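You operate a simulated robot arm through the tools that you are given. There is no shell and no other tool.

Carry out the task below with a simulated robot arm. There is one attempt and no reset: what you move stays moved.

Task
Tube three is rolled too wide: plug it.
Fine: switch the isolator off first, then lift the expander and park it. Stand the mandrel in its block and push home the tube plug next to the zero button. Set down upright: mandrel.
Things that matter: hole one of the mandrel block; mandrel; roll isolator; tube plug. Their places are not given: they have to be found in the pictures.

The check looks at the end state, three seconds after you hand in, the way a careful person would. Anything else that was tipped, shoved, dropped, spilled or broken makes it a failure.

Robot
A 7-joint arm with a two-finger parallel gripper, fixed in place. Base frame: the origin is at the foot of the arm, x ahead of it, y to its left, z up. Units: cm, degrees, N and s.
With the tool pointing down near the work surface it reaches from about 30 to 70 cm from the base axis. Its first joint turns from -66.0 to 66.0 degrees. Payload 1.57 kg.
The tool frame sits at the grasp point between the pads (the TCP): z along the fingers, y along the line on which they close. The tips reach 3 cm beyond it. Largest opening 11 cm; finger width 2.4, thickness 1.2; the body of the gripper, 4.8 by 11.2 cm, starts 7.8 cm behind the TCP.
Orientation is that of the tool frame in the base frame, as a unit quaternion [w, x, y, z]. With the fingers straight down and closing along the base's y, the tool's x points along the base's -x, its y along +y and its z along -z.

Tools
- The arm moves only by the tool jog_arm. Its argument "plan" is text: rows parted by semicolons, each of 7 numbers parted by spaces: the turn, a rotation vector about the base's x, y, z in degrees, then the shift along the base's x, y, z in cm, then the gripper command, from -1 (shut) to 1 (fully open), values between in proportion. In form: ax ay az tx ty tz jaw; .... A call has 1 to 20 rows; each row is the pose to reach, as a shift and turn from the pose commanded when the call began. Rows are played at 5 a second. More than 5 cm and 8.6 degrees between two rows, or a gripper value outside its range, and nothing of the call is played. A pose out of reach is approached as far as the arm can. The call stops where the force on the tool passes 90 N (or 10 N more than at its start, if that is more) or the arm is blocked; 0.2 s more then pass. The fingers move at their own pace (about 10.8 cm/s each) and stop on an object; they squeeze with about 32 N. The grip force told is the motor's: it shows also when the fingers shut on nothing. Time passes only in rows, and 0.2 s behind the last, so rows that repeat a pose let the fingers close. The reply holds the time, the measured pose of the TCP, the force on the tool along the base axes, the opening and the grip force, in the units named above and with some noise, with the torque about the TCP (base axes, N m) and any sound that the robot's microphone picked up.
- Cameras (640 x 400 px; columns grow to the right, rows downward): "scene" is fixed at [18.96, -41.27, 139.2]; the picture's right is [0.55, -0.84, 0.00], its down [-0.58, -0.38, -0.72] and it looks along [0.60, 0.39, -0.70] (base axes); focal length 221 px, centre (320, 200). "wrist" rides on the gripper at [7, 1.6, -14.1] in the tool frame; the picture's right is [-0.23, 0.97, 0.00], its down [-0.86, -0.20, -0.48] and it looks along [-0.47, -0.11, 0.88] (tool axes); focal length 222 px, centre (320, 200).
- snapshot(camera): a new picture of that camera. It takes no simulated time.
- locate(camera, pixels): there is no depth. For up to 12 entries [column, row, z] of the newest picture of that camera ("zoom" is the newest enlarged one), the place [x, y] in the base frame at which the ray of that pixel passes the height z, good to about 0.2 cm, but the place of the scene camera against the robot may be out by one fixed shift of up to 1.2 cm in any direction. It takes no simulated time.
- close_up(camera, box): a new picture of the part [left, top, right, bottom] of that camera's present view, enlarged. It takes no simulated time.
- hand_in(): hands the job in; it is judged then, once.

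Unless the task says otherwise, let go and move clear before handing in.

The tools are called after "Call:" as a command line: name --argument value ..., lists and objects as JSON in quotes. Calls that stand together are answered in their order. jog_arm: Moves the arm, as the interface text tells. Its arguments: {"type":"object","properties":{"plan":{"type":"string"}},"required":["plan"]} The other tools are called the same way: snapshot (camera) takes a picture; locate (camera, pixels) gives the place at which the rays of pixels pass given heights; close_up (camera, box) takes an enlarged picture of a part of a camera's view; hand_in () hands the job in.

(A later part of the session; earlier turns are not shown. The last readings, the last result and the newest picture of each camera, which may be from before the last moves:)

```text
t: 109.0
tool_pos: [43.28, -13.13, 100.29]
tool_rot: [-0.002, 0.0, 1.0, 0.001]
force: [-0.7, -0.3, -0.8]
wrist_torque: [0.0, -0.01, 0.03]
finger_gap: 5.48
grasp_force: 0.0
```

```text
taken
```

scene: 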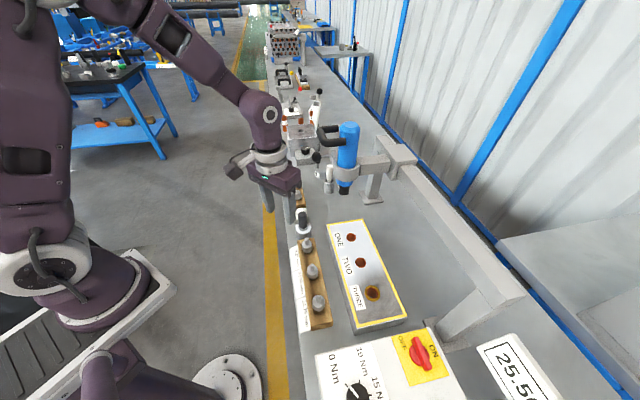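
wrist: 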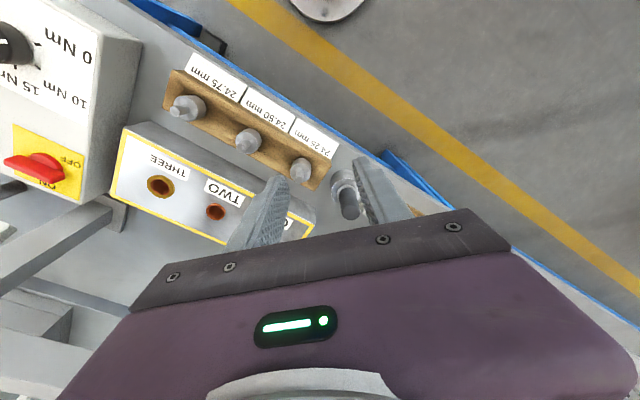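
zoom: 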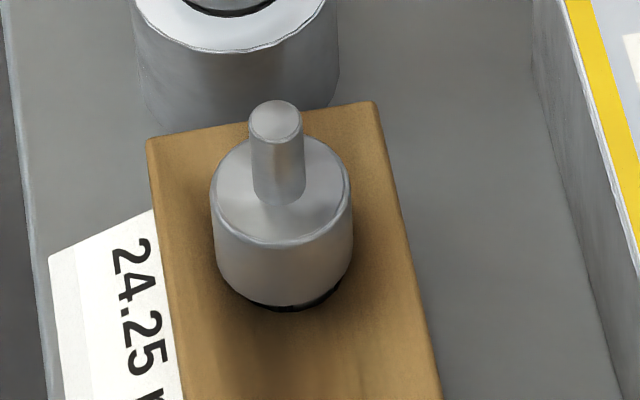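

Mandrel one stands level with its neighbours. Next the tube plug: I move over to view the plug rack beside the ZERO button.

Call:
jog_arm --plan "0 0 0 1 3.5 2 1; 0 0 0 3 7.5 4 1; 0 0 0 5.5 11.5 4.7 1; 0 0 0 8 15 4.7 1; 0 0 0 9.7 17.5 4.7 1; 0 0 0 9.7 17.5 4.7 1"

Call:
snapshot --camera "wrist"

Call:
close_up --camera "wrist" --box '[240, 80, 420, 220]'

```text
t: 110.4
tool_pos: [53.24, 4.22, 104.99]
tool_rot: [-0.001, 0.001, 1.0, 0.002]
force: [-0.6, 0.5, -1.0]
wrist_torque: [0.0, 0.01, -0.01]
finger_gap: 10.98
grasp_force: 0.0
```

```text
taken
```

wrist: 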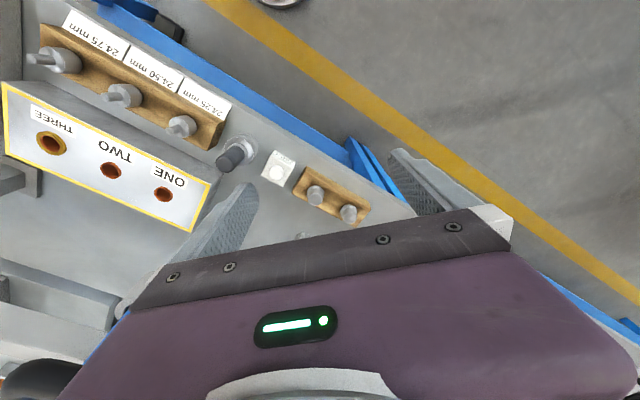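

```text
2.86 times, centred on (330, 150) of wrist
```

zoom: 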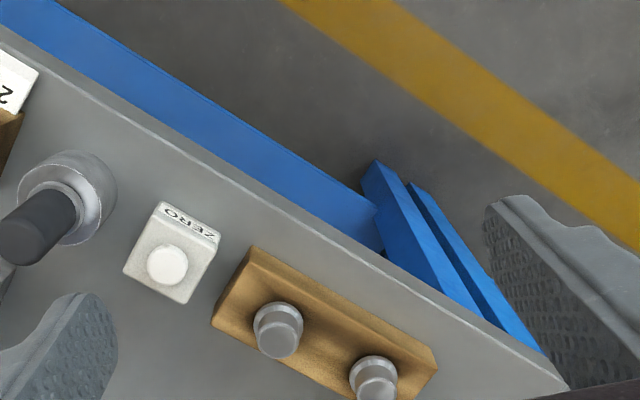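

The ZERO block is at zoom (170,255) and the nearest plug at (278,330), located ≈(65.15,0.65). I go lower for a detailed look at its shape.

Call:
jog_arm --plan "0 0 0 0.6 -0.7 -3 0; 0 0 0 1.3 -1.5 -6 0; 0 0 0 2 -2 -9 0; 0 0 0 2 -2 -9 0"

Call:
snapshot --camera "wrist"

Call:
close_up --camera "wrist" --box '[260, 130, 400, 230]'

Call:
close_up --camera "scene" --box '[280, 170, 315, 205]'

```text
t: 111.4
tool_pos: [55.28, 2.27, 95.98]
tool_rot: [-0.001, 0.001, 1.0, 0.001]
force: [0.0, -0.7, 0.4]
wrist_torque: [0.02, -0.01, -0.03]
finger_gap: 5.48
grasp_force: 0.0
```

```text
taken
```

wrist: 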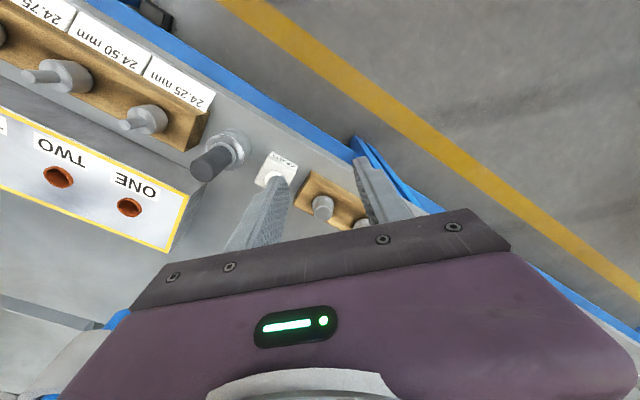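

```text
4.00 times, centred on (330, 180) of wrist
```

zoom: 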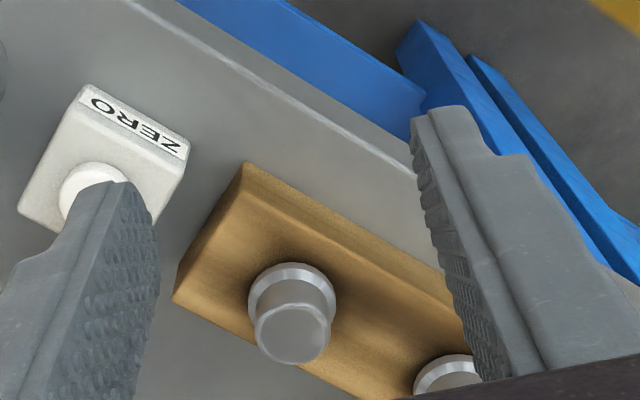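

```text
11.43 times, centred on (298, 188) of scene
```

zoom: 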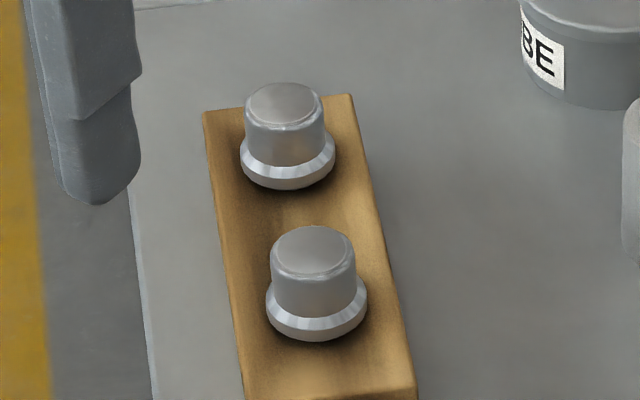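

The plug has a straight head (~2.7 cm) above a flange; axis ≈(65.15,0.45), head top ≈82.8. It is at the edge of reach, so I approach with a 10° outward tilt, jaws open along y.

Call:
jog_arm --plan "0 -2.5 0 2 -0.4 0 0; 0 -5 0 4.5 -0.9 -1 0; 0 -7.5 0 6.8 -1.4 -2.5 0; 0 -10 0 8.4 -1.8 -4.5 0; 0 -10 0 8.48 -1.8 -6.4 0; 0 -10 0 8.48 -1.8 -6.4 0"

Call:
snapshot --camera "wrist"

Call:
close_up --camera "wrist" --box '[250, 90, 410, 210]'

Call:
snapshot --camera "scene"

```text
t: 112.8
tool_pos: [63.61, 0.61, 89.83]
tool_rot: [0.086, 0.001, 0.996, 0.001]
force: [-0.1, 0.1, 0.1]
wrist_torque: [0.03, 0.0, 0.03]
finger_gap: 5.51
grasp_force: 0.1
```

```text
taken
```

wrist: 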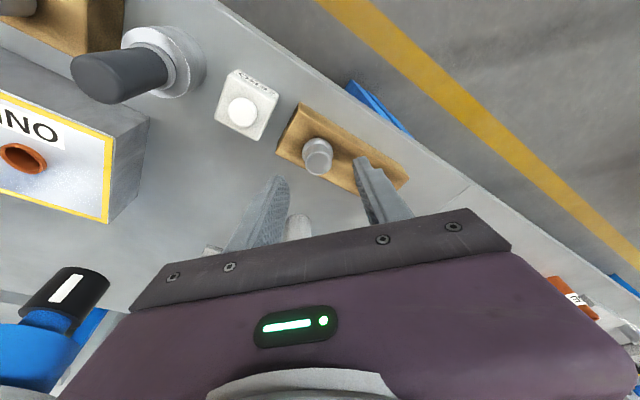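

```text
3.33 times, centred on (330, 150) of wrist
```

zoom: 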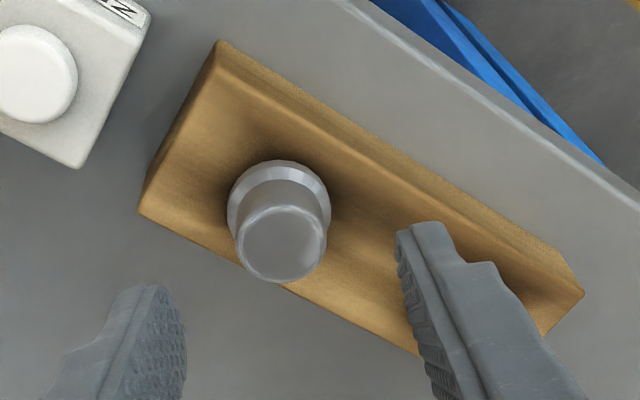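

```text
taken
```

scene: 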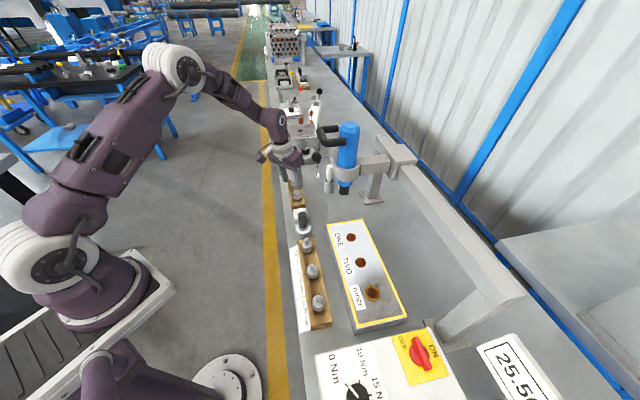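

Aligned: plug axis from here ≈(65.2,0.35). I descend around its head in steps.

Call:
jog_arm --plan "0 0 0 0.4 -0.25 -1.5 0; 0 0 0 0.7 -0.25 -3 0; 0 0 0 1 -0.25 -4.6 0; 0 0 0 1 -0.25 -4.6 0"

Call:
close_up --camera "wrist" --box '[250, 90, 410, 210]'

```text
t: 113.8
tool_pos: [64.84, 0.52, 85.2]
tool_rot: [0.086, 0.001, 0.996, 0.001]
force: [0.0, 0.9, -0.4]
wrist_torque: [0.0, -0.02, -0.01]
finger_gap: 5.5
grasp_force: 0.0
```

```text
3.33 times, centred on (330, 150) of wrist
```

zoom: 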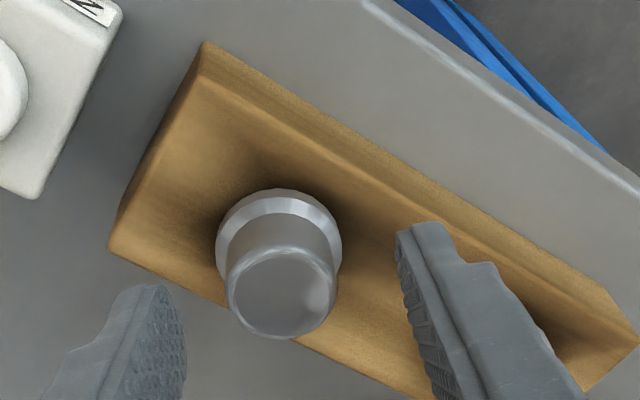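

Closer view shows the plug ≈0.3 cm toward −x and −y of the tool axis; I correct, descend the last 1.5 cm and close gently.

Call:
jog_arm --plan "0 0 0 -0.3 -0.32 -0.3 0; 0 0 0 -0.3 -0.32 -1 0; 0 0 0 -0.3 -0.32 -1.5 0; 0 0 0 -0.3 -0.32 -1.5 -0.2; 0 0 0 -0.3 -0.32 -1.5 -0.4; 0 0 0 -0.3 -0.32 -1.5 -0.7; 0 0 0 -0.3 -0.32 -1.5 -0.7"

Call:
close_up --camera "wrist" --box '[250, 90, 410, 210]'

```text
t: 115.4
tool_pos: [64.35, 0.01, 83.71]
tool_rot: [0.086, 0.001, 0.996, 0.001]
force: [0.5, 0.5, 0.4]
wrist_torque: [0.0, -0.02, 0.02]
finger_gap: 3.3
grasp_force: 31.8
```

```text
3.33 times, centred on (330, 150) of wrist
```

zoom: 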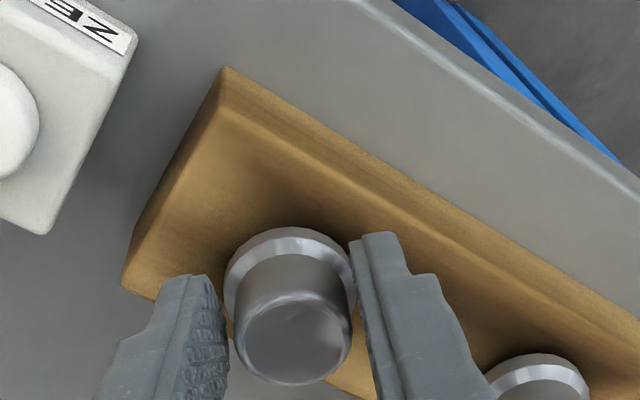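

Gap 3.3 cm means the tips have caught the flange rather than the head. I open, rise 0.8 cm and re-grip the head.

Call:
jog_arm --plan "0 0 0 0 0 0 -0.3; 0 0 0 0 0 0.3 -0.2; 0 0 0 0 0 0.8 -0.2; 0 0 0 0 0 0.8 -0.5; 0 0 0 0 0 0.8 -0.75; 0 0 0 0 0 0.8 -0.75"

Call:
close_up --camera "wrist" --box '[250, 90, 410, 210]'

```text
t: 116.8
tool_pos: [64.37, 0.13, 84.43]
tool_rot: [0.086, 0.001, 0.996, 0.001]
force: [0.5, -0.4, 0.7]
wrist_torque: [0.05, 0.04, 0.0]
finger_gap: 3.31
grasp_force: 32.1
```

```text
3.33 times, centred on (330, 150) of wrist
```

zoom: 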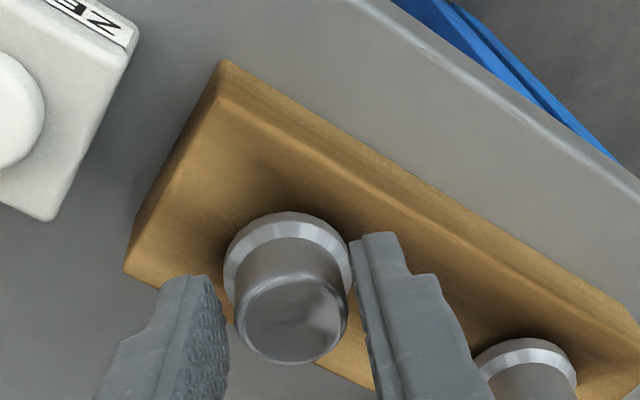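

Still the flange (gap 3.31). I rise another 0.9 cm and close again.

Call:
jog_arm --plan "0 0 0 0 0 0 -0.3; 0 0 0 0 0 0.4 -0.2; 0 0 0 0 0 0.9 -0.2; 0 0 0 0 0 0.9 -0.5; 0 0 0 0 0 0.9 -0.8; 0 0 0 0 0 0.9 -0.8"

Call:
close_up --camera "wrist" --box '[250, 90, 410, 210]'

```text
t: 118.2
tool_pos: [64.49, 0.08, 85.43]
tool_rot: [0.086, 0.001, 0.996, 0.001]
force: [-4.5, -0.4, 22.3]
wrist_torque: [-0.02, 0.25, -0.03]
finger_gap: 1.92
grasp_force: 4.4
```

```text
3.33 times, centred on (330, 150) of wrist
```

zoom: 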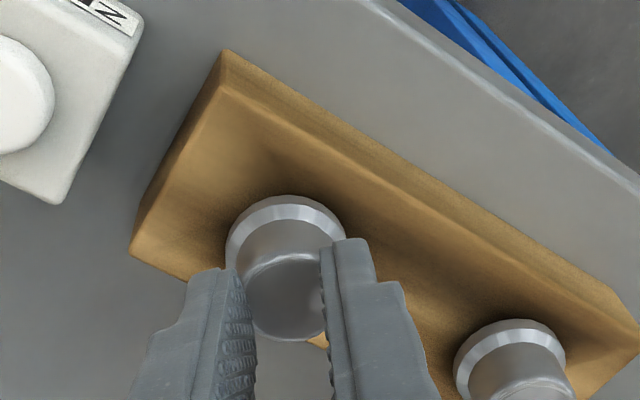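

The tips rode onto the head's top edge, so the 3.3 cm reading was in fact the head. I open, go back down to the first depth and grip there.

Call:
jog_arm --plan "0 0 0 0 0 0.4 -0.4; 0 0 0 0 0 0.5 0; 0 0 0 0 0 0.3 0; 0 0 0 -0.05 0 -0.8 0; 0 0 0 -0.1 0.05 -1.6 0; 0 0 0 -0.1 0.05 -1.6 0"

Call:
close_up --camera "wrist" --box '[250, 90, 410, 210]'

```text
t: 119.6
tool_pos: [64.37, -0.08, 83.74]
tool_rot: [0.086, 0.001, 0.996, 0.001]
force: [0.2, -0.2, 0.6]
wrist_torque: [0.0, 0.0, -0.01]
finger_gap: 5.52
grasp_force: 0.0
```

```text
3.33 times, centred on (330, 150) of wrist
```

zoom: 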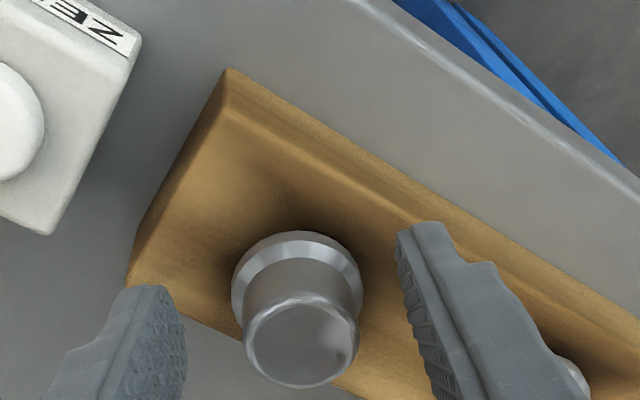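

Plug is still upright in the rack. I nudge +0.25 in x to centre the pads and close on the head.

Call:
jog_arm --plan "0 0 0 0.25 0 0 0; 0 0 0 0.25 0 0 -0.2; 0 0 0 0.25 0 0 -0.5; 0 0 0 0.25 0 0 -0.7; 0 0 0 0.25 0 0 -0.7"

Call:
close_up --camera "wrist" --box '[250, 90, 410, 210]'

```text
t: 120.8
tool_pos: [64.52, 0.03, 83.74]
tool_rot: [0.085, 0.001, 0.996, 0.001]
force: [-0.2, 4.1, 2.7]
wrist_torque: [0.24, 0.0, 0.07]
finger_gap: 3.3
grasp_force: 32.1
```

```text
3.33 times, centred on (330, 150) of wrist
```

zoom: 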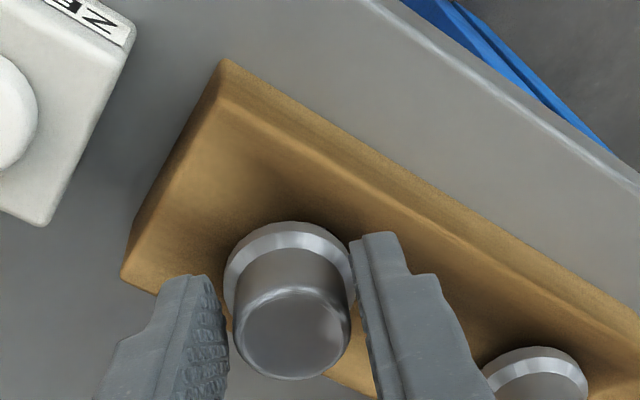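

Gap 3.3 cm fits the wide base of a slightly tapered head. I lift 1.5 cm to see if the plug comes along.

Call:
jog_arm --plan "0 0 0 0 0 0.4 -0.75; 0 0 0 0 0 0.8 -0.75; 0 0 0 0 0 1.5 -0.75; 0 0 0 0 0 1.5 -0.75"

Call:
close_up --camera "wrist" --box '[250, 90, 410, 210]'

Call:
close_up --camera "scene" --box '[280, 170, 315, 205]'

```text
t: 121.8
tool_pos: [64.53, 0.01, 85.1]
tool_rot: [0.085, 0.001, 0.996, 0.001]
force: [-3.3, 2.5, -3.3]
wrist_torque: [0.17, 0.26, 0.04]
finger_gap: 3.32
grasp_force: 32.6
```

```text
3.33 times, centred on (330, 150) of wrist
```

zoom: 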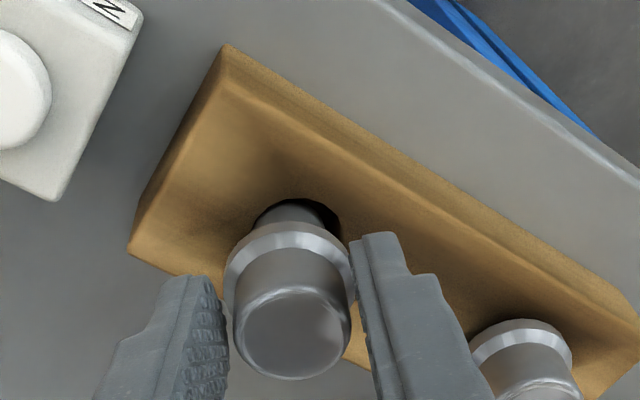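

```text
11.43 times, centred on (298, 188) of scene
```

zoom: 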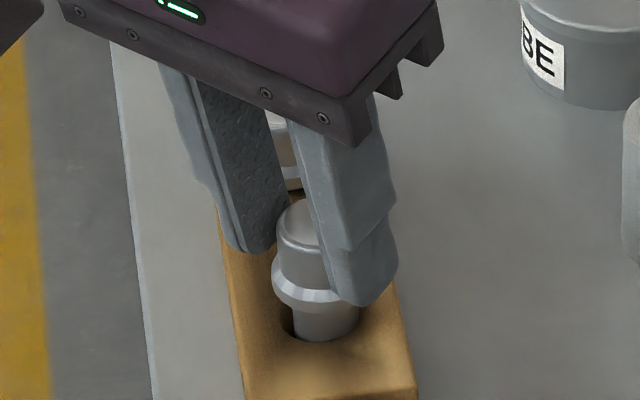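

The plug is lifting cleanly (shank emerging from the rack). I continue raising it, drawing inward a little for reach.

Call:
jog_arm --plan "0 0 0 0 0 1 -0.75; 0 0 0 0 0 2.5 -0.75; 0 0 0 0 0 4.5 -0.75; 0 0 0 -1 0 6.5 -0.75; 0 0 0 -3 0 8 -0.75; 0 0 0 -5 0 9 -0.75; 0 0 0 -5 0 9 -0.75"

Call:
snapshot --camera "wrist"

Call:
close_up --camera "scene" --box '[270, 140, 330, 210]'

Call:
close_up --camera "wrist" --box '[250, 90, 410, 210]'

```text
t: 123.4
tool_pos: [59.75, 0.05, 94.28]
tool_rot: [0.086, 0.001, 0.996, 0.001]
force: [0.1, 0.7, -1.5]
wrist_torque: [-0.03, 0.01, 0.01]
finger_gap: 3.26
grasp_force: 31.8
```

```text
taken
```

wrist: 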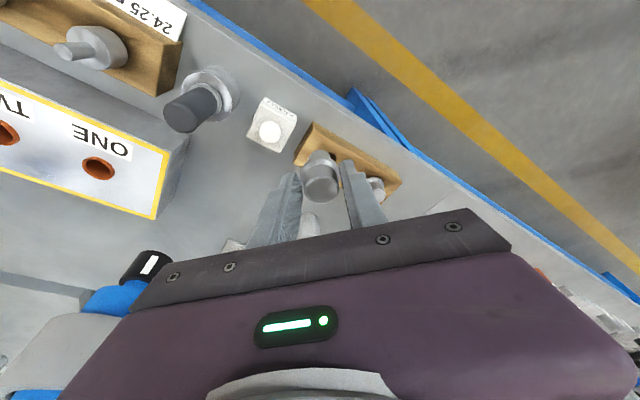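

```text
5.71 times, centred on (300, 175) of scene
```

zoom: 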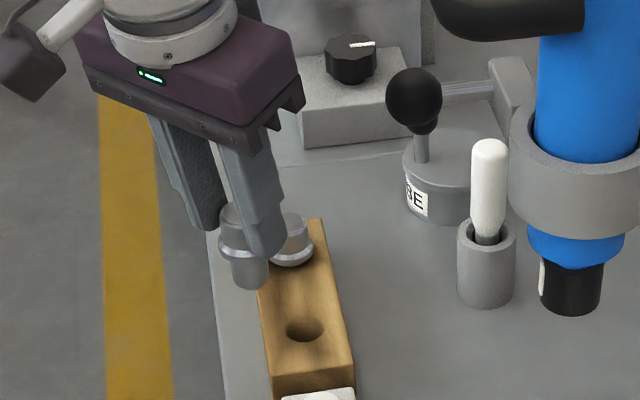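

```text
3.33 times, centred on (330, 150) of wrist
```

zoom: 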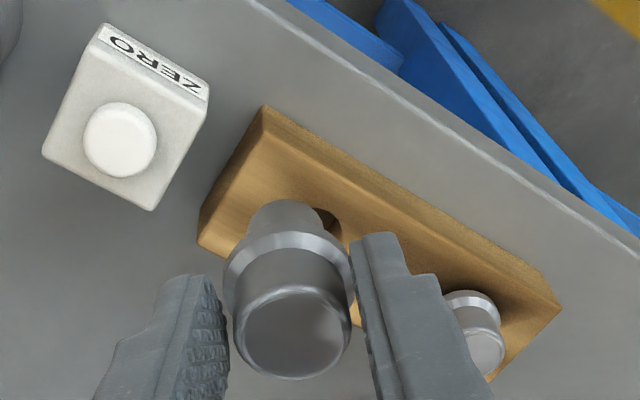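

The plug is free, held upright, shank ~2 cm. I carry it high and on an inner path (away from the parked expander's handle) to tube three.

Call:
jog_arm --plan "0 0 0 -3 0 2 -0.75; 0 0 0 -6.5 0 4 -0.75; 0 0 0 -10 -0.5 5.5 -0.75; 0 0 0 -13 -3 5.7 -0.75; 0 0 0 -14 -7 5.7 -0.75; 0 0 0 -14.5 -11.5 5.7 -0.75; 0 0 0 -15 -16 5.7 -0.75; 0 0 0 -15.3 -20.5 5.7 -0.75; 0 0 0 -15.5 -25 5.7 -0.75; 0 0 0 -15.7 -29.5 5.7 -0.75; 0 0 0 -15.7 -34 5.7 -0.75; 0 0 0 -15.7 -37.5 5.7 -0.75; 0 0 0 -15.7 -39.5 5.7 -0.75; 0 0 0 -15.7 -39.5 5.7 -0.75"

Call:
snapshot --camera "wrist"

Call:
snapshot --camera "scene"

Call:
close_up --camera "wrist" --box '[240, 60, 420, 210]'

```text
t: 126.4
tool_pos: [43.85, -39.32, 100.0]
tool_rot: [0.087, 0.001, 0.996, 0.0]
force: [0.3, 0.0, -2.1]
wrist_torque: [0.02, 0.0, 0.01]
finger_gap: 3.27
grasp_force: 31.9
```

```text
taken
```

wrist: 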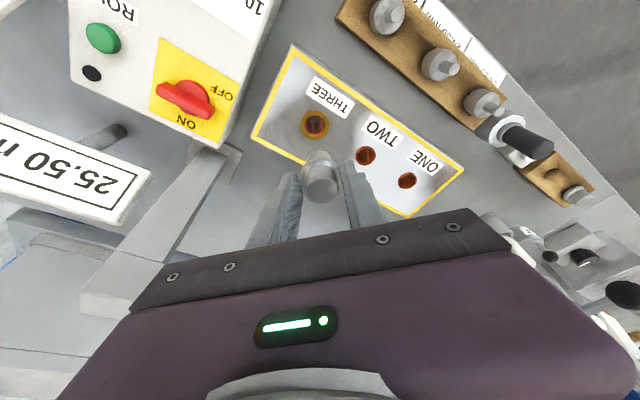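

```text
taken
```

scene: 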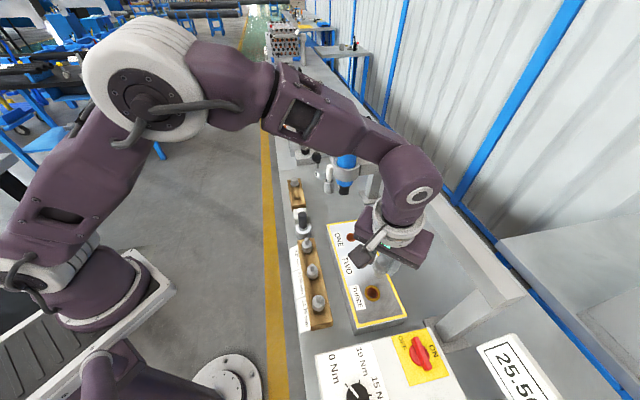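

```text
2.67 times, centred on (330, 135) of wrist
```

zoom: 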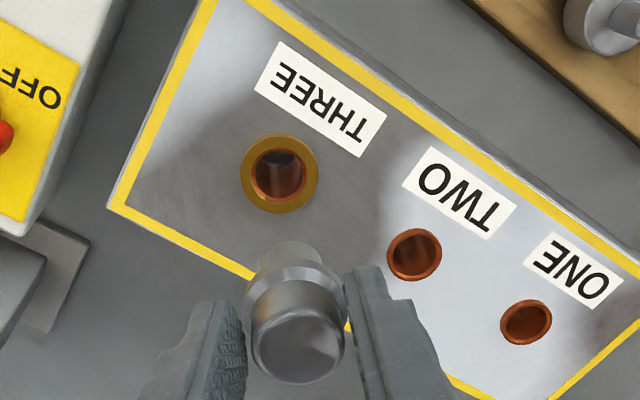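

Tube THREE is at zoom (279,175), plug shank just in front of it; the tube lies ≈(+0.3,−0.26) cm from the plug axis. I shift and lower to ~3 cm above the tube.

Call:
jog_arm --plan "0 0 0 0.15 -0.25 -2 -0.75; 0 0 0 0.25 -0.25 -4 -0.75; 0 0 0 0.25 -0.25 -6 -0.75; 0 0 0 0.25 -0.25 -7 -0.75; 0 0 0 0.25 -0.25 -7 -0.75"

Call:
close_up --camera "wrist" --box '[240, 60, 420, 210]'

Call:
close_up --camera "scene" --box '[345, 255, 405, 310]'

```text
t: 127.6
tool_pos: [44.13, -39.55, 92.86]
tool_rot: [0.087, 0.002, 0.996, 0.0]
force: [0.3, -0.8, -2.6]
wrist_torque: [0.01, -0.01, 0.0]
finger_gap: 3.29
grasp_force: 31.3
```

```text
2.67 times, centred on (330, 135) of wrist
```

zoom: 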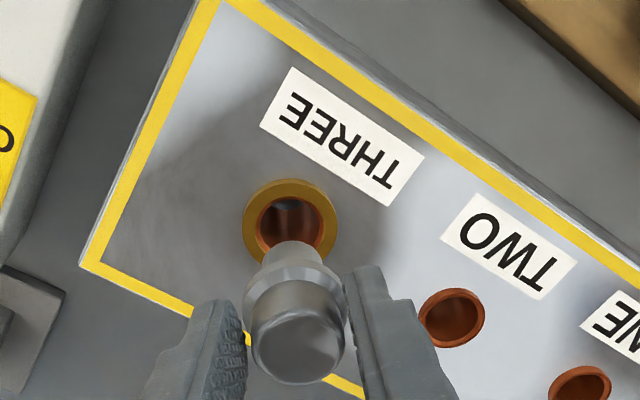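

```text
7.27 times, centred on (375, 282) of scene
```

zoom: 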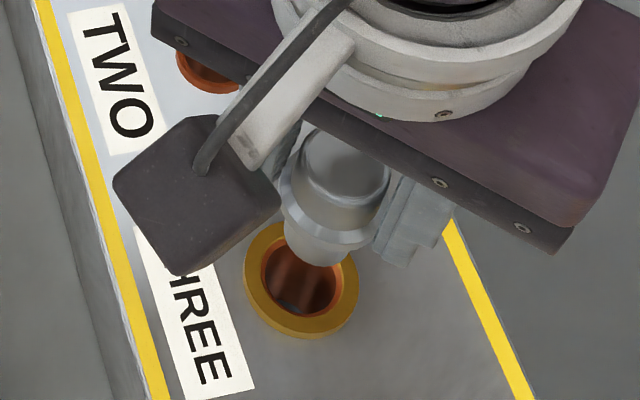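

Both views agree the plug is over the tube within ~0.1–0.2 cm. I lower 2.2 cm and check again before entry.

Call:
jog_arm --plan "0 0 0 0 0 -0.8 -0.75; 0 0 0 0 0 -1.6 -0.75; 0 0 0 0 0 -2.2 -0.75; 0 0 0 0 0 -2.2 -0.75"

Call:
close_up --camera "wrist" --box '[260, 100, 380, 210]'

Call:
close_up --camera "scene" --box '[345, 255, 405, 310]'

```text
t: 128.6
tool_pos: [44.1, -39.57, 90.77]
tool_rot: [0.086, 0.001, 0.996, 0.001]
force: [1.5, 0.3, -1.9]
wrist_torque: [-0.02, 0.01, 0.0]
finger_gap: 3.28
grasp_force: 31.5
```

```text
3.64 times, centred on (320, 155) of wrist
```

zoom: 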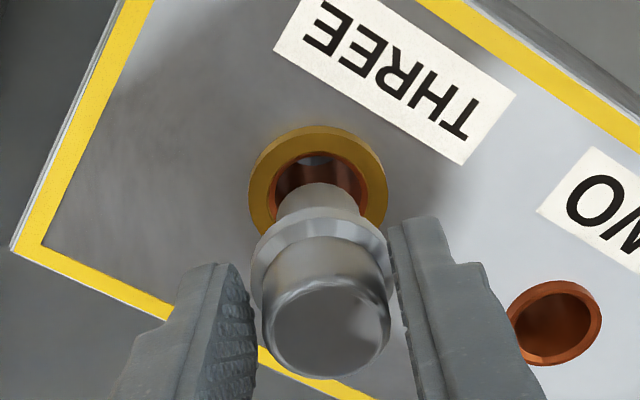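

```text
7.27 times, centred on (375, 282) of scene
```

zoom: 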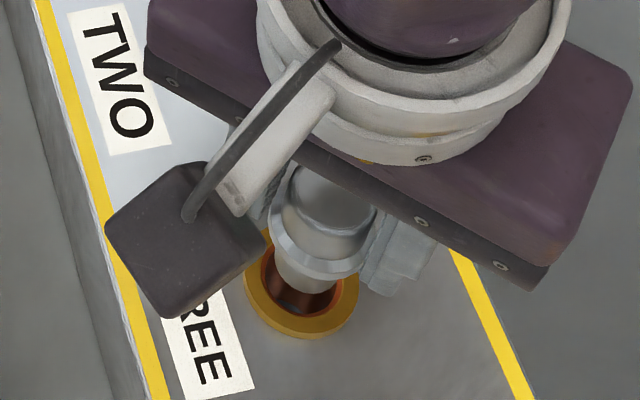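

Very close; the shank end is ~0.7 cm above the tube mouth and centred within ~0.2 cm. I shift −0.12 in x and lower in small steps while watching forces.

Call:
jog_arm --plan "0 0 0 -0.12 0 -0.3 -0.75; 0 0 0 -0.12 0 -0.6 -0.75; 0 0 0 -0.12 0 -0.9 -0.75; 0 0 0 -0.12 0 -0.9 -0.75"

Call:
close_up --camera "wrist" --box '[260, 100, 380, 210]'

Call:
close_up --camera "scene" --box '[345, 255, 405, 310]'

```text
t: 129.6
tool_pos: [44.06, -39.7, 89.71]
tool_rot: [0.087, 0.001, 0.996, 0.002]
force: [0.2, -0.2, -2.5]
wrist_torque: [-0.01, -0.01, -0.02]
finger_gap: 3.29
grasp_force: 32.4
```

```text
3.64 times, centred on (320, 155) of wrist
```

zoom: 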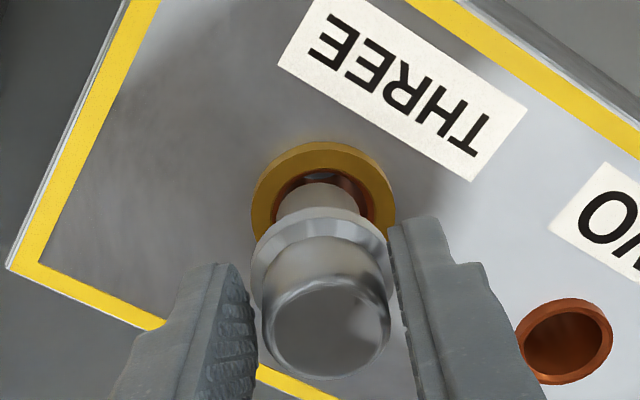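

```text
7.27 times, centred on (375, 282) of scene
```

zoom: 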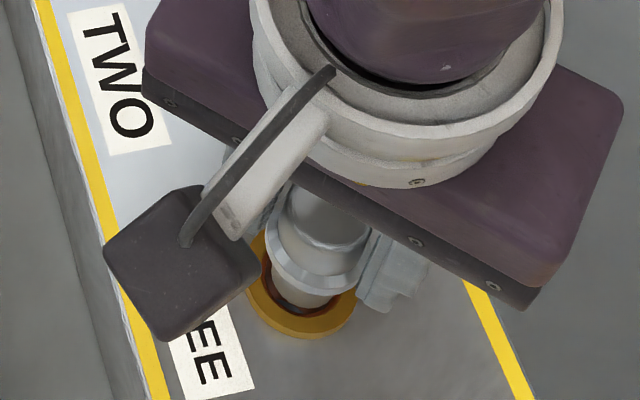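

No contact yet; the shank sits slightly left (−y) in the tube mouth. I shift +0.12 in y and lower another 0.9 cm.

Call:
jog_arm --plan "0 0 0 0 0.13 0 -0.75; 0 0 0 0 0.13 -0.3 -0.75; 0 0 0 0 0.13 -0.6 -0.75; 0 0 0 0 0.13 -0.9 -0.75; 0 0 0 0 0.13 -0.9 -0.75"

Call:
close_up --camera "wrist" --box '[260, 100, 380, 210]'

Call:
close_up --camera "scene" --box '[345, 255, 405, 310]'

```text
t: 130.8
tool_pos: [44.13, -39.5, 89.05]
tool_rot: [0.087, 0.001, 0.996, -0.001]
force: [4.8, -1.0, 2.6]
wrist_torque: [-0.04, -0.32, -0.05]
finger_gap: 3.28
grasp_force: 32.0
```

```text
3.64 times, centred on (320, 155) of wrist
```

zoom: 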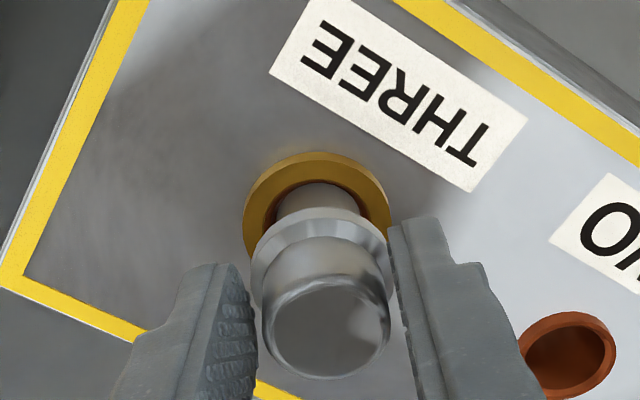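

```text
7.27 times, centred on (375, 282) of scene
```

zoom: 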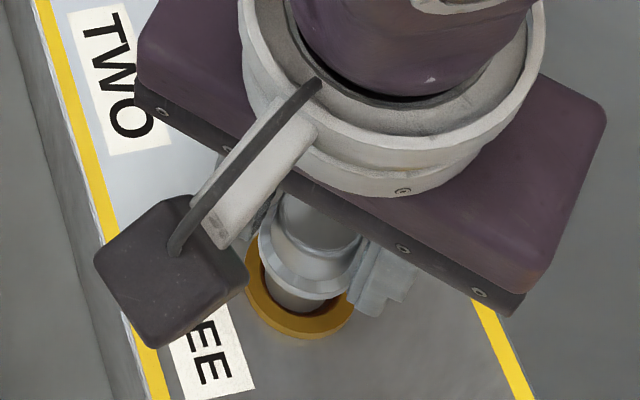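

The shank is inside the tube with a small +x reaction (4.8 N). I relax +0.08 in x and keep lowering.

Call:
jog_arm --plan "0 0 0 0.1 0 0 -0.75; 0 0 0 0.1 0 -0.4 -0.75; 0 0 0 0.1 0 -0.8 -0.75; 0 0 0 0.1 0 -1.1 -0.75; 0 0 0 0.1 0 -1.1 -0.75"

Call:
close_up --camera "wrist" --box '[260, 100, 380, 210]'

Call:
close_up --camera "scene" --box '[345, 255, 405, 310]'

```text
t: 132.0
tool_pos: [44.11, -39.57, 87.79]
tool_rot: [0.086, 0.001, 0.996, 0.001]
force: [4.9, -2.3, 0.2]
wrist_torque: [-0.1, -0.31, -0.02]
finger_gap: 3.29
grasp_force: 31.6
```

```text
3.64 times, centred on (320, 155) of wrist
```

zoom: 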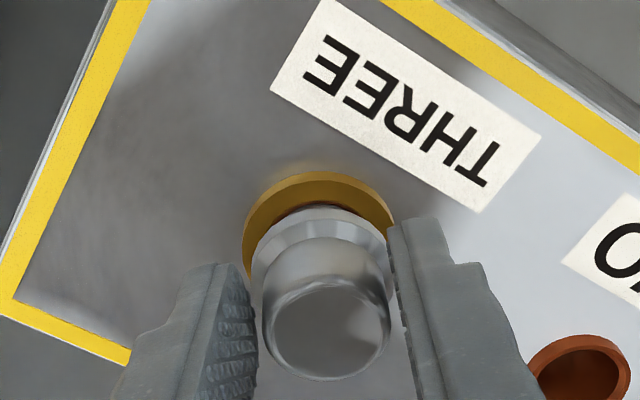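

```text
7.27 times, centred on (375, 282) of scene
```

zoom: 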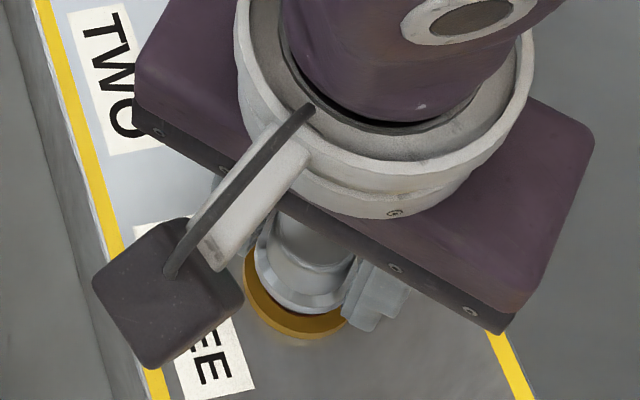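

The flange is almost on the ring. I lower a bit further until contact is felt.

Call:
jog_arm --plan "0 0 0 0.08 0 -0.2 -0.75; 0 0 0 0.08 0 -0.4 -0.75; 0 0 0 0.08 0 -0.6 -0.75; 0 0 0 0.08 0 -0.6 -0.75"

Call:
close_up --camera "wrist" --box '[260, 100, 380, 210]'

```text
t: 133.0
tool_pos: [44.22, -39.59, 87.14]
tool_rot: [0.086, 0.001, 0.996, 0.001]
force: [4.1, -1.3, -0.4]
wrist_torque: [-0.12, -0.22, -0.05]
finger_gap: 3.26
grasp_force: 32.2
```

```text
3.64 times, centred on (320, 155) of wrist
```

zoom: 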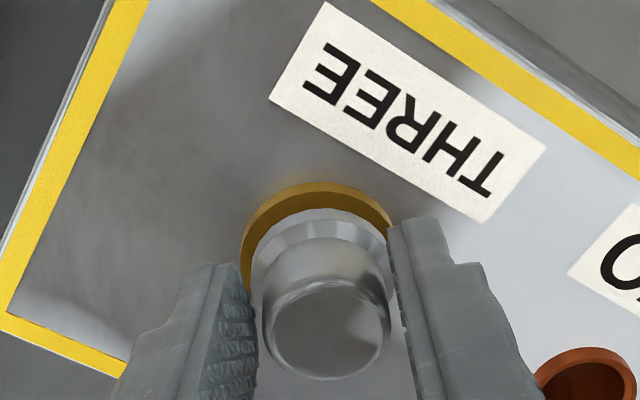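

Still no contact reaction. A few more millimetres.

Call:
jog_arm --plan "0 0 0 0.05 0 -0.2 -0.75; 0 0 0 0.05 0 -0.4 -0.75; 0 0 0 0.05 0 -0.4 -0.75"

Call:
close_up --camera "wrist" --box '[260, 100, 380, 210]'

Call:
close_up --camera "scene" --box '[345, 255, 405, 310]'

```text
t: 133.8
tool_pos: [44.23, -39.6, 86.74]
tool_rot: [0.086, 0.0, 0.996, 0.001]
force: [3.1, 0.6, -2.4]
wrist_torque: [-0.01, -0.06, 0.03]
finger_gap: 3.24
grasp_force: 32.2
```

```text
3.64 times, centred on (320, 155) of wrist
```

zoom: 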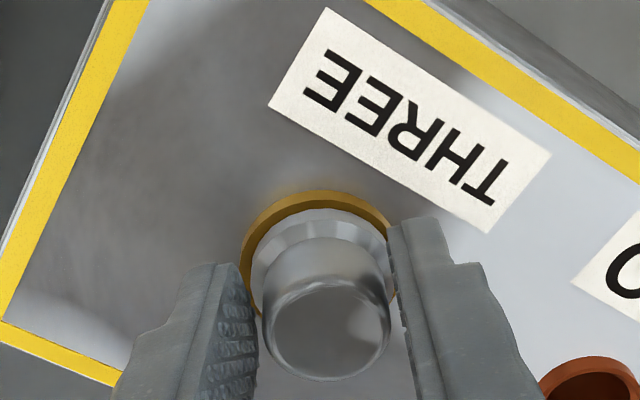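

```text
7.27 times, centred on (375, 282) of scene
```

zoom: 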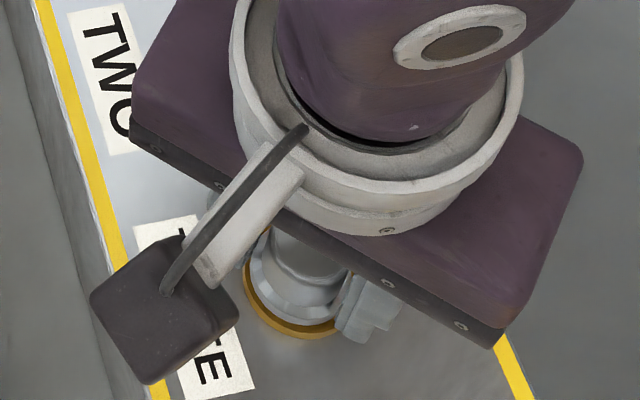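

Still free. I continue in 0.2 cm steps until a reaction appears.

Call:
jog_arm --plan "0 0 0 0.03 0 -0.2 -0.75; 0 0 0 0.03 0 -0.4 -0.75; 0 0 0 0.03 0 -0.4 -0.75"

Call:
close_up --camera "wrist" --box '[260, 100, 380, 210]'

```text
t: 134.6
tool_pos: [44.25, -39.59, 86.44]
tool_rot: [0.086, 0.001, 0.996, 0.0]
force: [-3.7, 1.2, 10.2]
wrist_torque: [0.01, 0.23, 0.0]
finger_gap: 3.25
grasp_force: 32.9
```

```text
3.64 times, centred on (320, 155) of wrist
```

zoom: 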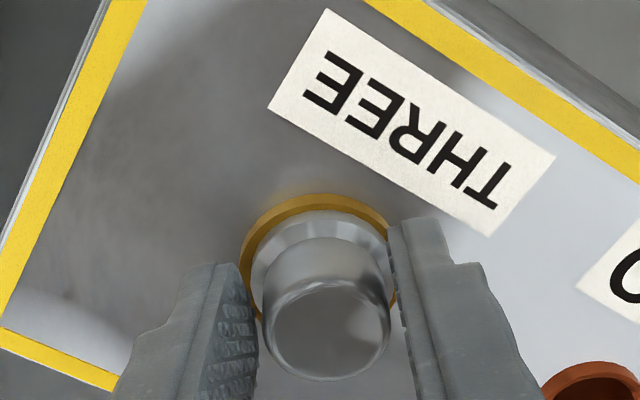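

First contact at z=86.44 (10 N). Now I release the plug, rise and inspect how it sits.

Call:
jog_arm --plan "0 0 0 0 0 0 -0.5; 0 0 0 0 0 0 -0.2; 0 0 0 0 0 0 0; 0 0 0 -0.3 0 2 0; 0 0 0 -0.8 0 5 0; 0 0 0 -1.5 0 8 0; 0 0 0 -1.5 0 8 0"

Call:
close_up --camera "wrist" --box '[250, 80, 390, 210]'

Call:
close_up --camera "scene" --box '[345, 255, 405, 310]'

```text
t: 136.2
tool_pos: [42.78, -39.36, 94.46]
tool_rot: [0.086, 0.001, 0.996, 0.001]
force: [0.6, -0.3, 0.0]
wrist_torque: [0.01, 0.0, 0.01]
finger_gap: 5.51
grasp_force: 0.0
```

```text
3.08 times, centred on (320, 145) of wrist
```

zoom: 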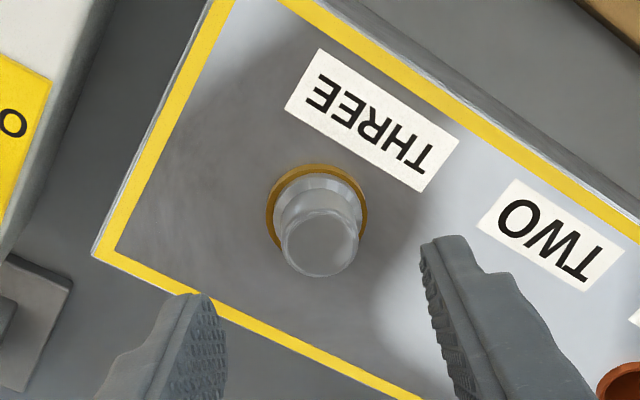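

```text
7.27 times, centred on (375, 282) of scene
```

zoom: 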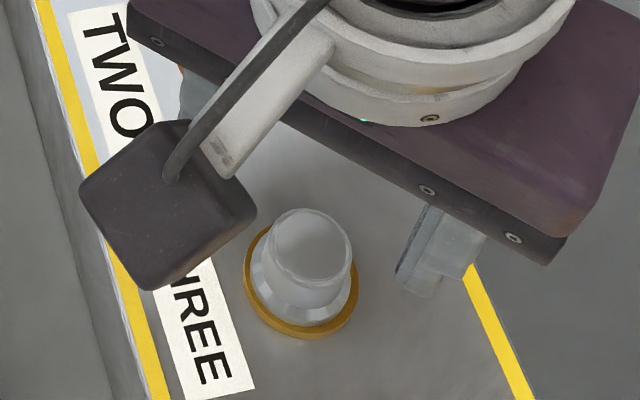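

The plug sits in tube THREE with its flange on the ring. To push it home I straighten the tool, close the fingers and press on its head from above.

Call:
jog_arm --plan "0 5 0 0.5 0 0.5 -0.5; 0 10 0 1 -0.05 0.5 -1; 0 10 0 1.7 -0.1 0 -1; 0 10 0 1.7 -0.1 -2 -1; 0 10 0 1.7 -0.1 -4 -1; 0 10 0 1.7 -0.1 -5 -1; 0 10 0 1.7 -0.1 -5 -1"

Call:
close_up --camera "wrist" --box '[250, 80, 390, 210]'

```text
t: 137.8
tool_pos: [44.23, -39.78, 89.39]
tool_rot: [-0.001, 0.001, 1.0, 0.001]
force: [0.6, -0.3, 0.2]
wrist_torque: [-0.02, 0.0, 0.01]
finger_gap: 0.01
grasp_force: 21.1
```

```text
3.08 times, centred on (320, 145) of wrist
```

zoom: 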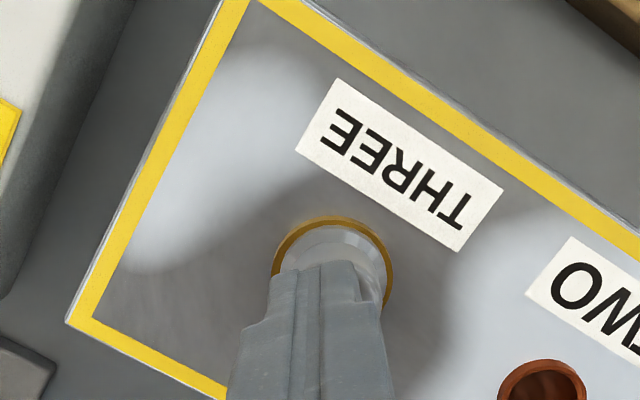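

The closed tips are just above the plug; I centre (+0.2,+0.3) and press down in small steps.

Call:
jog_arm --plan "0 0 0 0.2 0.3 0 -1; 0 0 0 0.2 0.3 -0.3 -1; 0 0 0 0.2 0.3 -0.6 -1; 0 0 0 0.2 0.3 -0.9 -1; 0 0 0 0.2 0.3 -0.9 -1"

```text
t: 139.0
tool_pos: [44.53, -39.35, 88.57]
tool_rot: [-0.001, 0.001, 1.0, 0.001]
force: [0.3, 0.7, -0.6]
wrist_torque: [0.0, -0.02, 0.0]
finger_gap: 0.0
grasp_force: 21.3
```

No contact yet at tip height ≈85.6. I continue downward in 0.2 cm steps.

Call:
jog_arm --plan "0 0 0 0 0 -0.2 -1; 0 0 0 0 0 -0.4 -1; 0 0 0 0 0 -0.4 -1"

```text
t: 139.8
tool_pos: [44.64, -39.4, 88.09]
tool_rot: [-0.001, 0.0, 1.0, 0.001]
force: [-0.8, 0.3, 1.0]
wrist_torque: [0.03, -0.03, -0.04]
finger_gap: 0.0
grasp_force: 21.3
```

Call:
jog_arm --plan "0 0 0 0 0 -0.2 -1; 0 0 0 0 0 -0.4 -1; 0 0 0 0 0 -0.5 -1; 0 0 0 0 0 -0.5 -1"

Call:
close_up --camera "wrist" --box '[250, 80, 390, 210]'

```text
t: 140.8
tool_pos: [44.63, -39.34, 88.1]
tool_rot: [0.002, 0.001, 1.0, -0.001]
force: [-8.1, 21.4, 76.5]
wrist_torque: [0.71, 0.25, 0.05]
finger_gap: 0.0
grasp_force: 21.1
```

```text
3.08 times, centred on (320, 145) of wrist
```

zoom: 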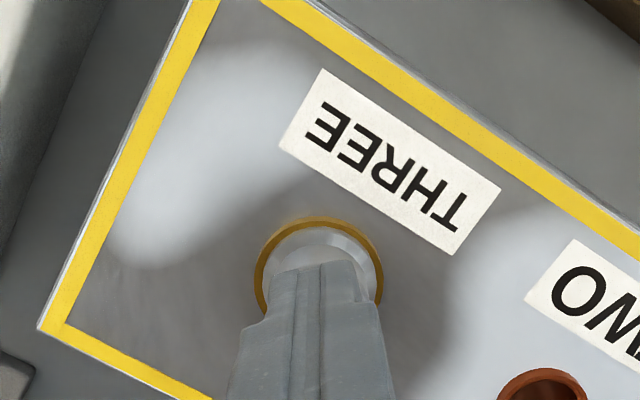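

76 N with no further movement (tip at 85.1): the plug is home. I lift off straight up and inspect everything.

Call:
jog_arm --plan "0 0 0 0 0 1 -1; 0 0 0 0 0 4 -1; 0 0 0 -2 2 8 -0.5; 0 0 0 -4 5 11 0; 0 0 0 -6 9 13 0; 0 0 0 -7 13 15 0; 0 0 0 -7 13 15 0"

Call:
snapshot --camera "scene"

Call:
close_up --camera "scene" --box '[345, 255, 405, 310]'

Call:
snapshot --camera "wrist"

Call:
close_up --camera "scene" --box '[270, 120, 450, 340]'

```text
t: 142.4
tool_pos: [37.69, -26.24, 102.65]
tool_rot: [-0.001, 0.001, 1.0, 0.001]
force: [0.6, 0.5, 0.4]
wrist_torque: [-0.04, 0.02, 0.01]
finger_gap: 5.51
grasp_force: 0.0
```

```text
taken
```

scene: 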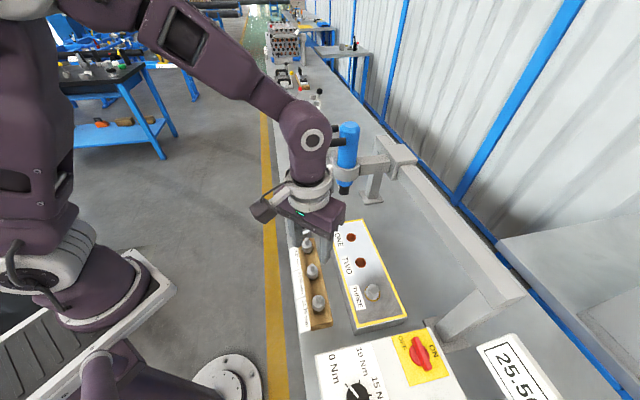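

```text
7.27 times, centred on (375, 282) of scene
```

zoom: 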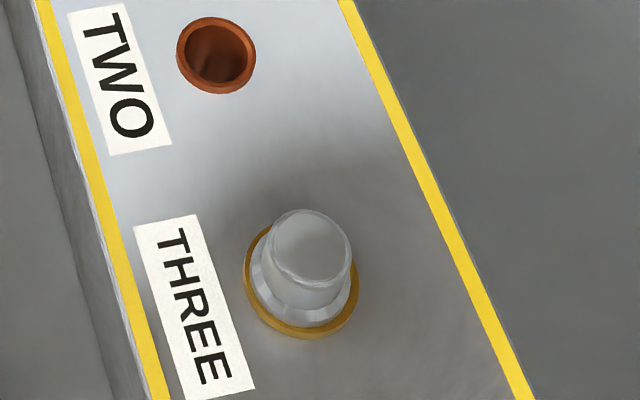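

```text
taken
```

wrist: 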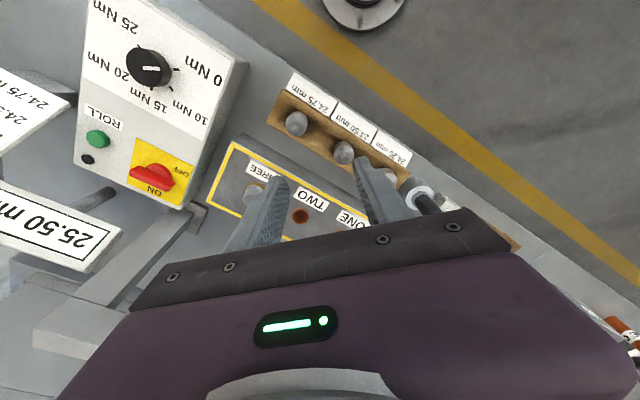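

```text
1.82 times, centred on (360, 230) of scene
```

zoom: 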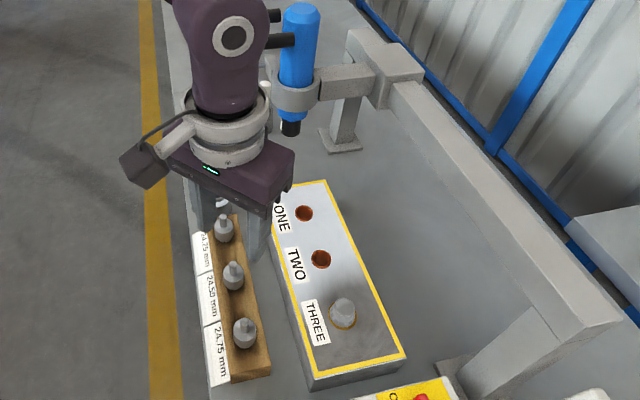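

The plug sits in THREE and the fingers are clear. I take one side view to confirm the flange is flush and nothing else was disturbed.

Call:
jog_arm --plan "-7.5 0 0 0.3 2 2 0.5; -15 0 0 0.6 4 4 1; -22.5 0 0 1 6 5.5 1; -30 0 0 1.5 8 6.5 1; -37.5 0 0 2 10 7 1; -45 0 0 2.3 12 7 1; -45 0 0 2.3 12 7 1"

Call:
snapshot --camera "wrist"

Call:
close_up --camera "wrist" --box '[290, 100, 390, 190]'

Call:
close_up --camera "wrist" --box '[330, 60, 490, 200]'

Call:
snapshot --camera "scene"

```text
t: 144.0
tool_pos: [39.86, -14.46, 109.61]
tool_rot: [0.0, 0.001, 0.924, -0.383]
force: [0.3, -0.9, -0.7]
wrist_torque: [-0.01, -0.01, 0.01]
finger_gap: 11.02
grasp_force: 0.1
```

```text
taken
```

wrist: 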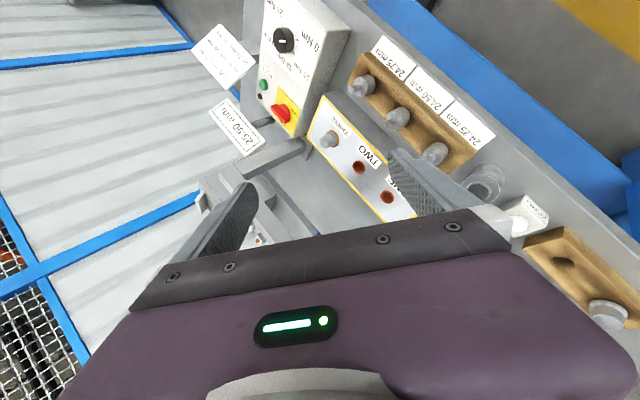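

```text
4.44 times, centred on (340, 145) of wrist
```

zoom: 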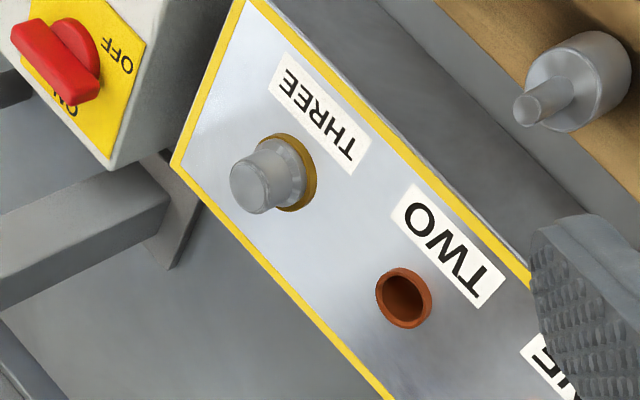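

```text
2.86 times, centred on (410, 130) of wrist
```

zoom: 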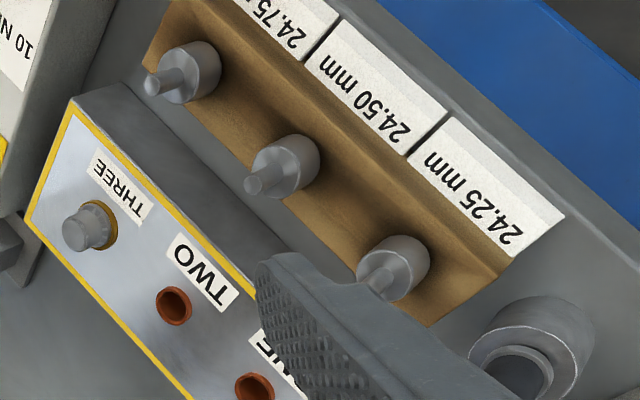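

```text
taken
```

scene: 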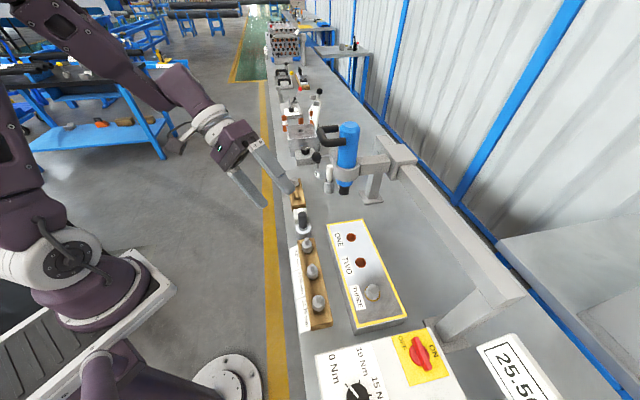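

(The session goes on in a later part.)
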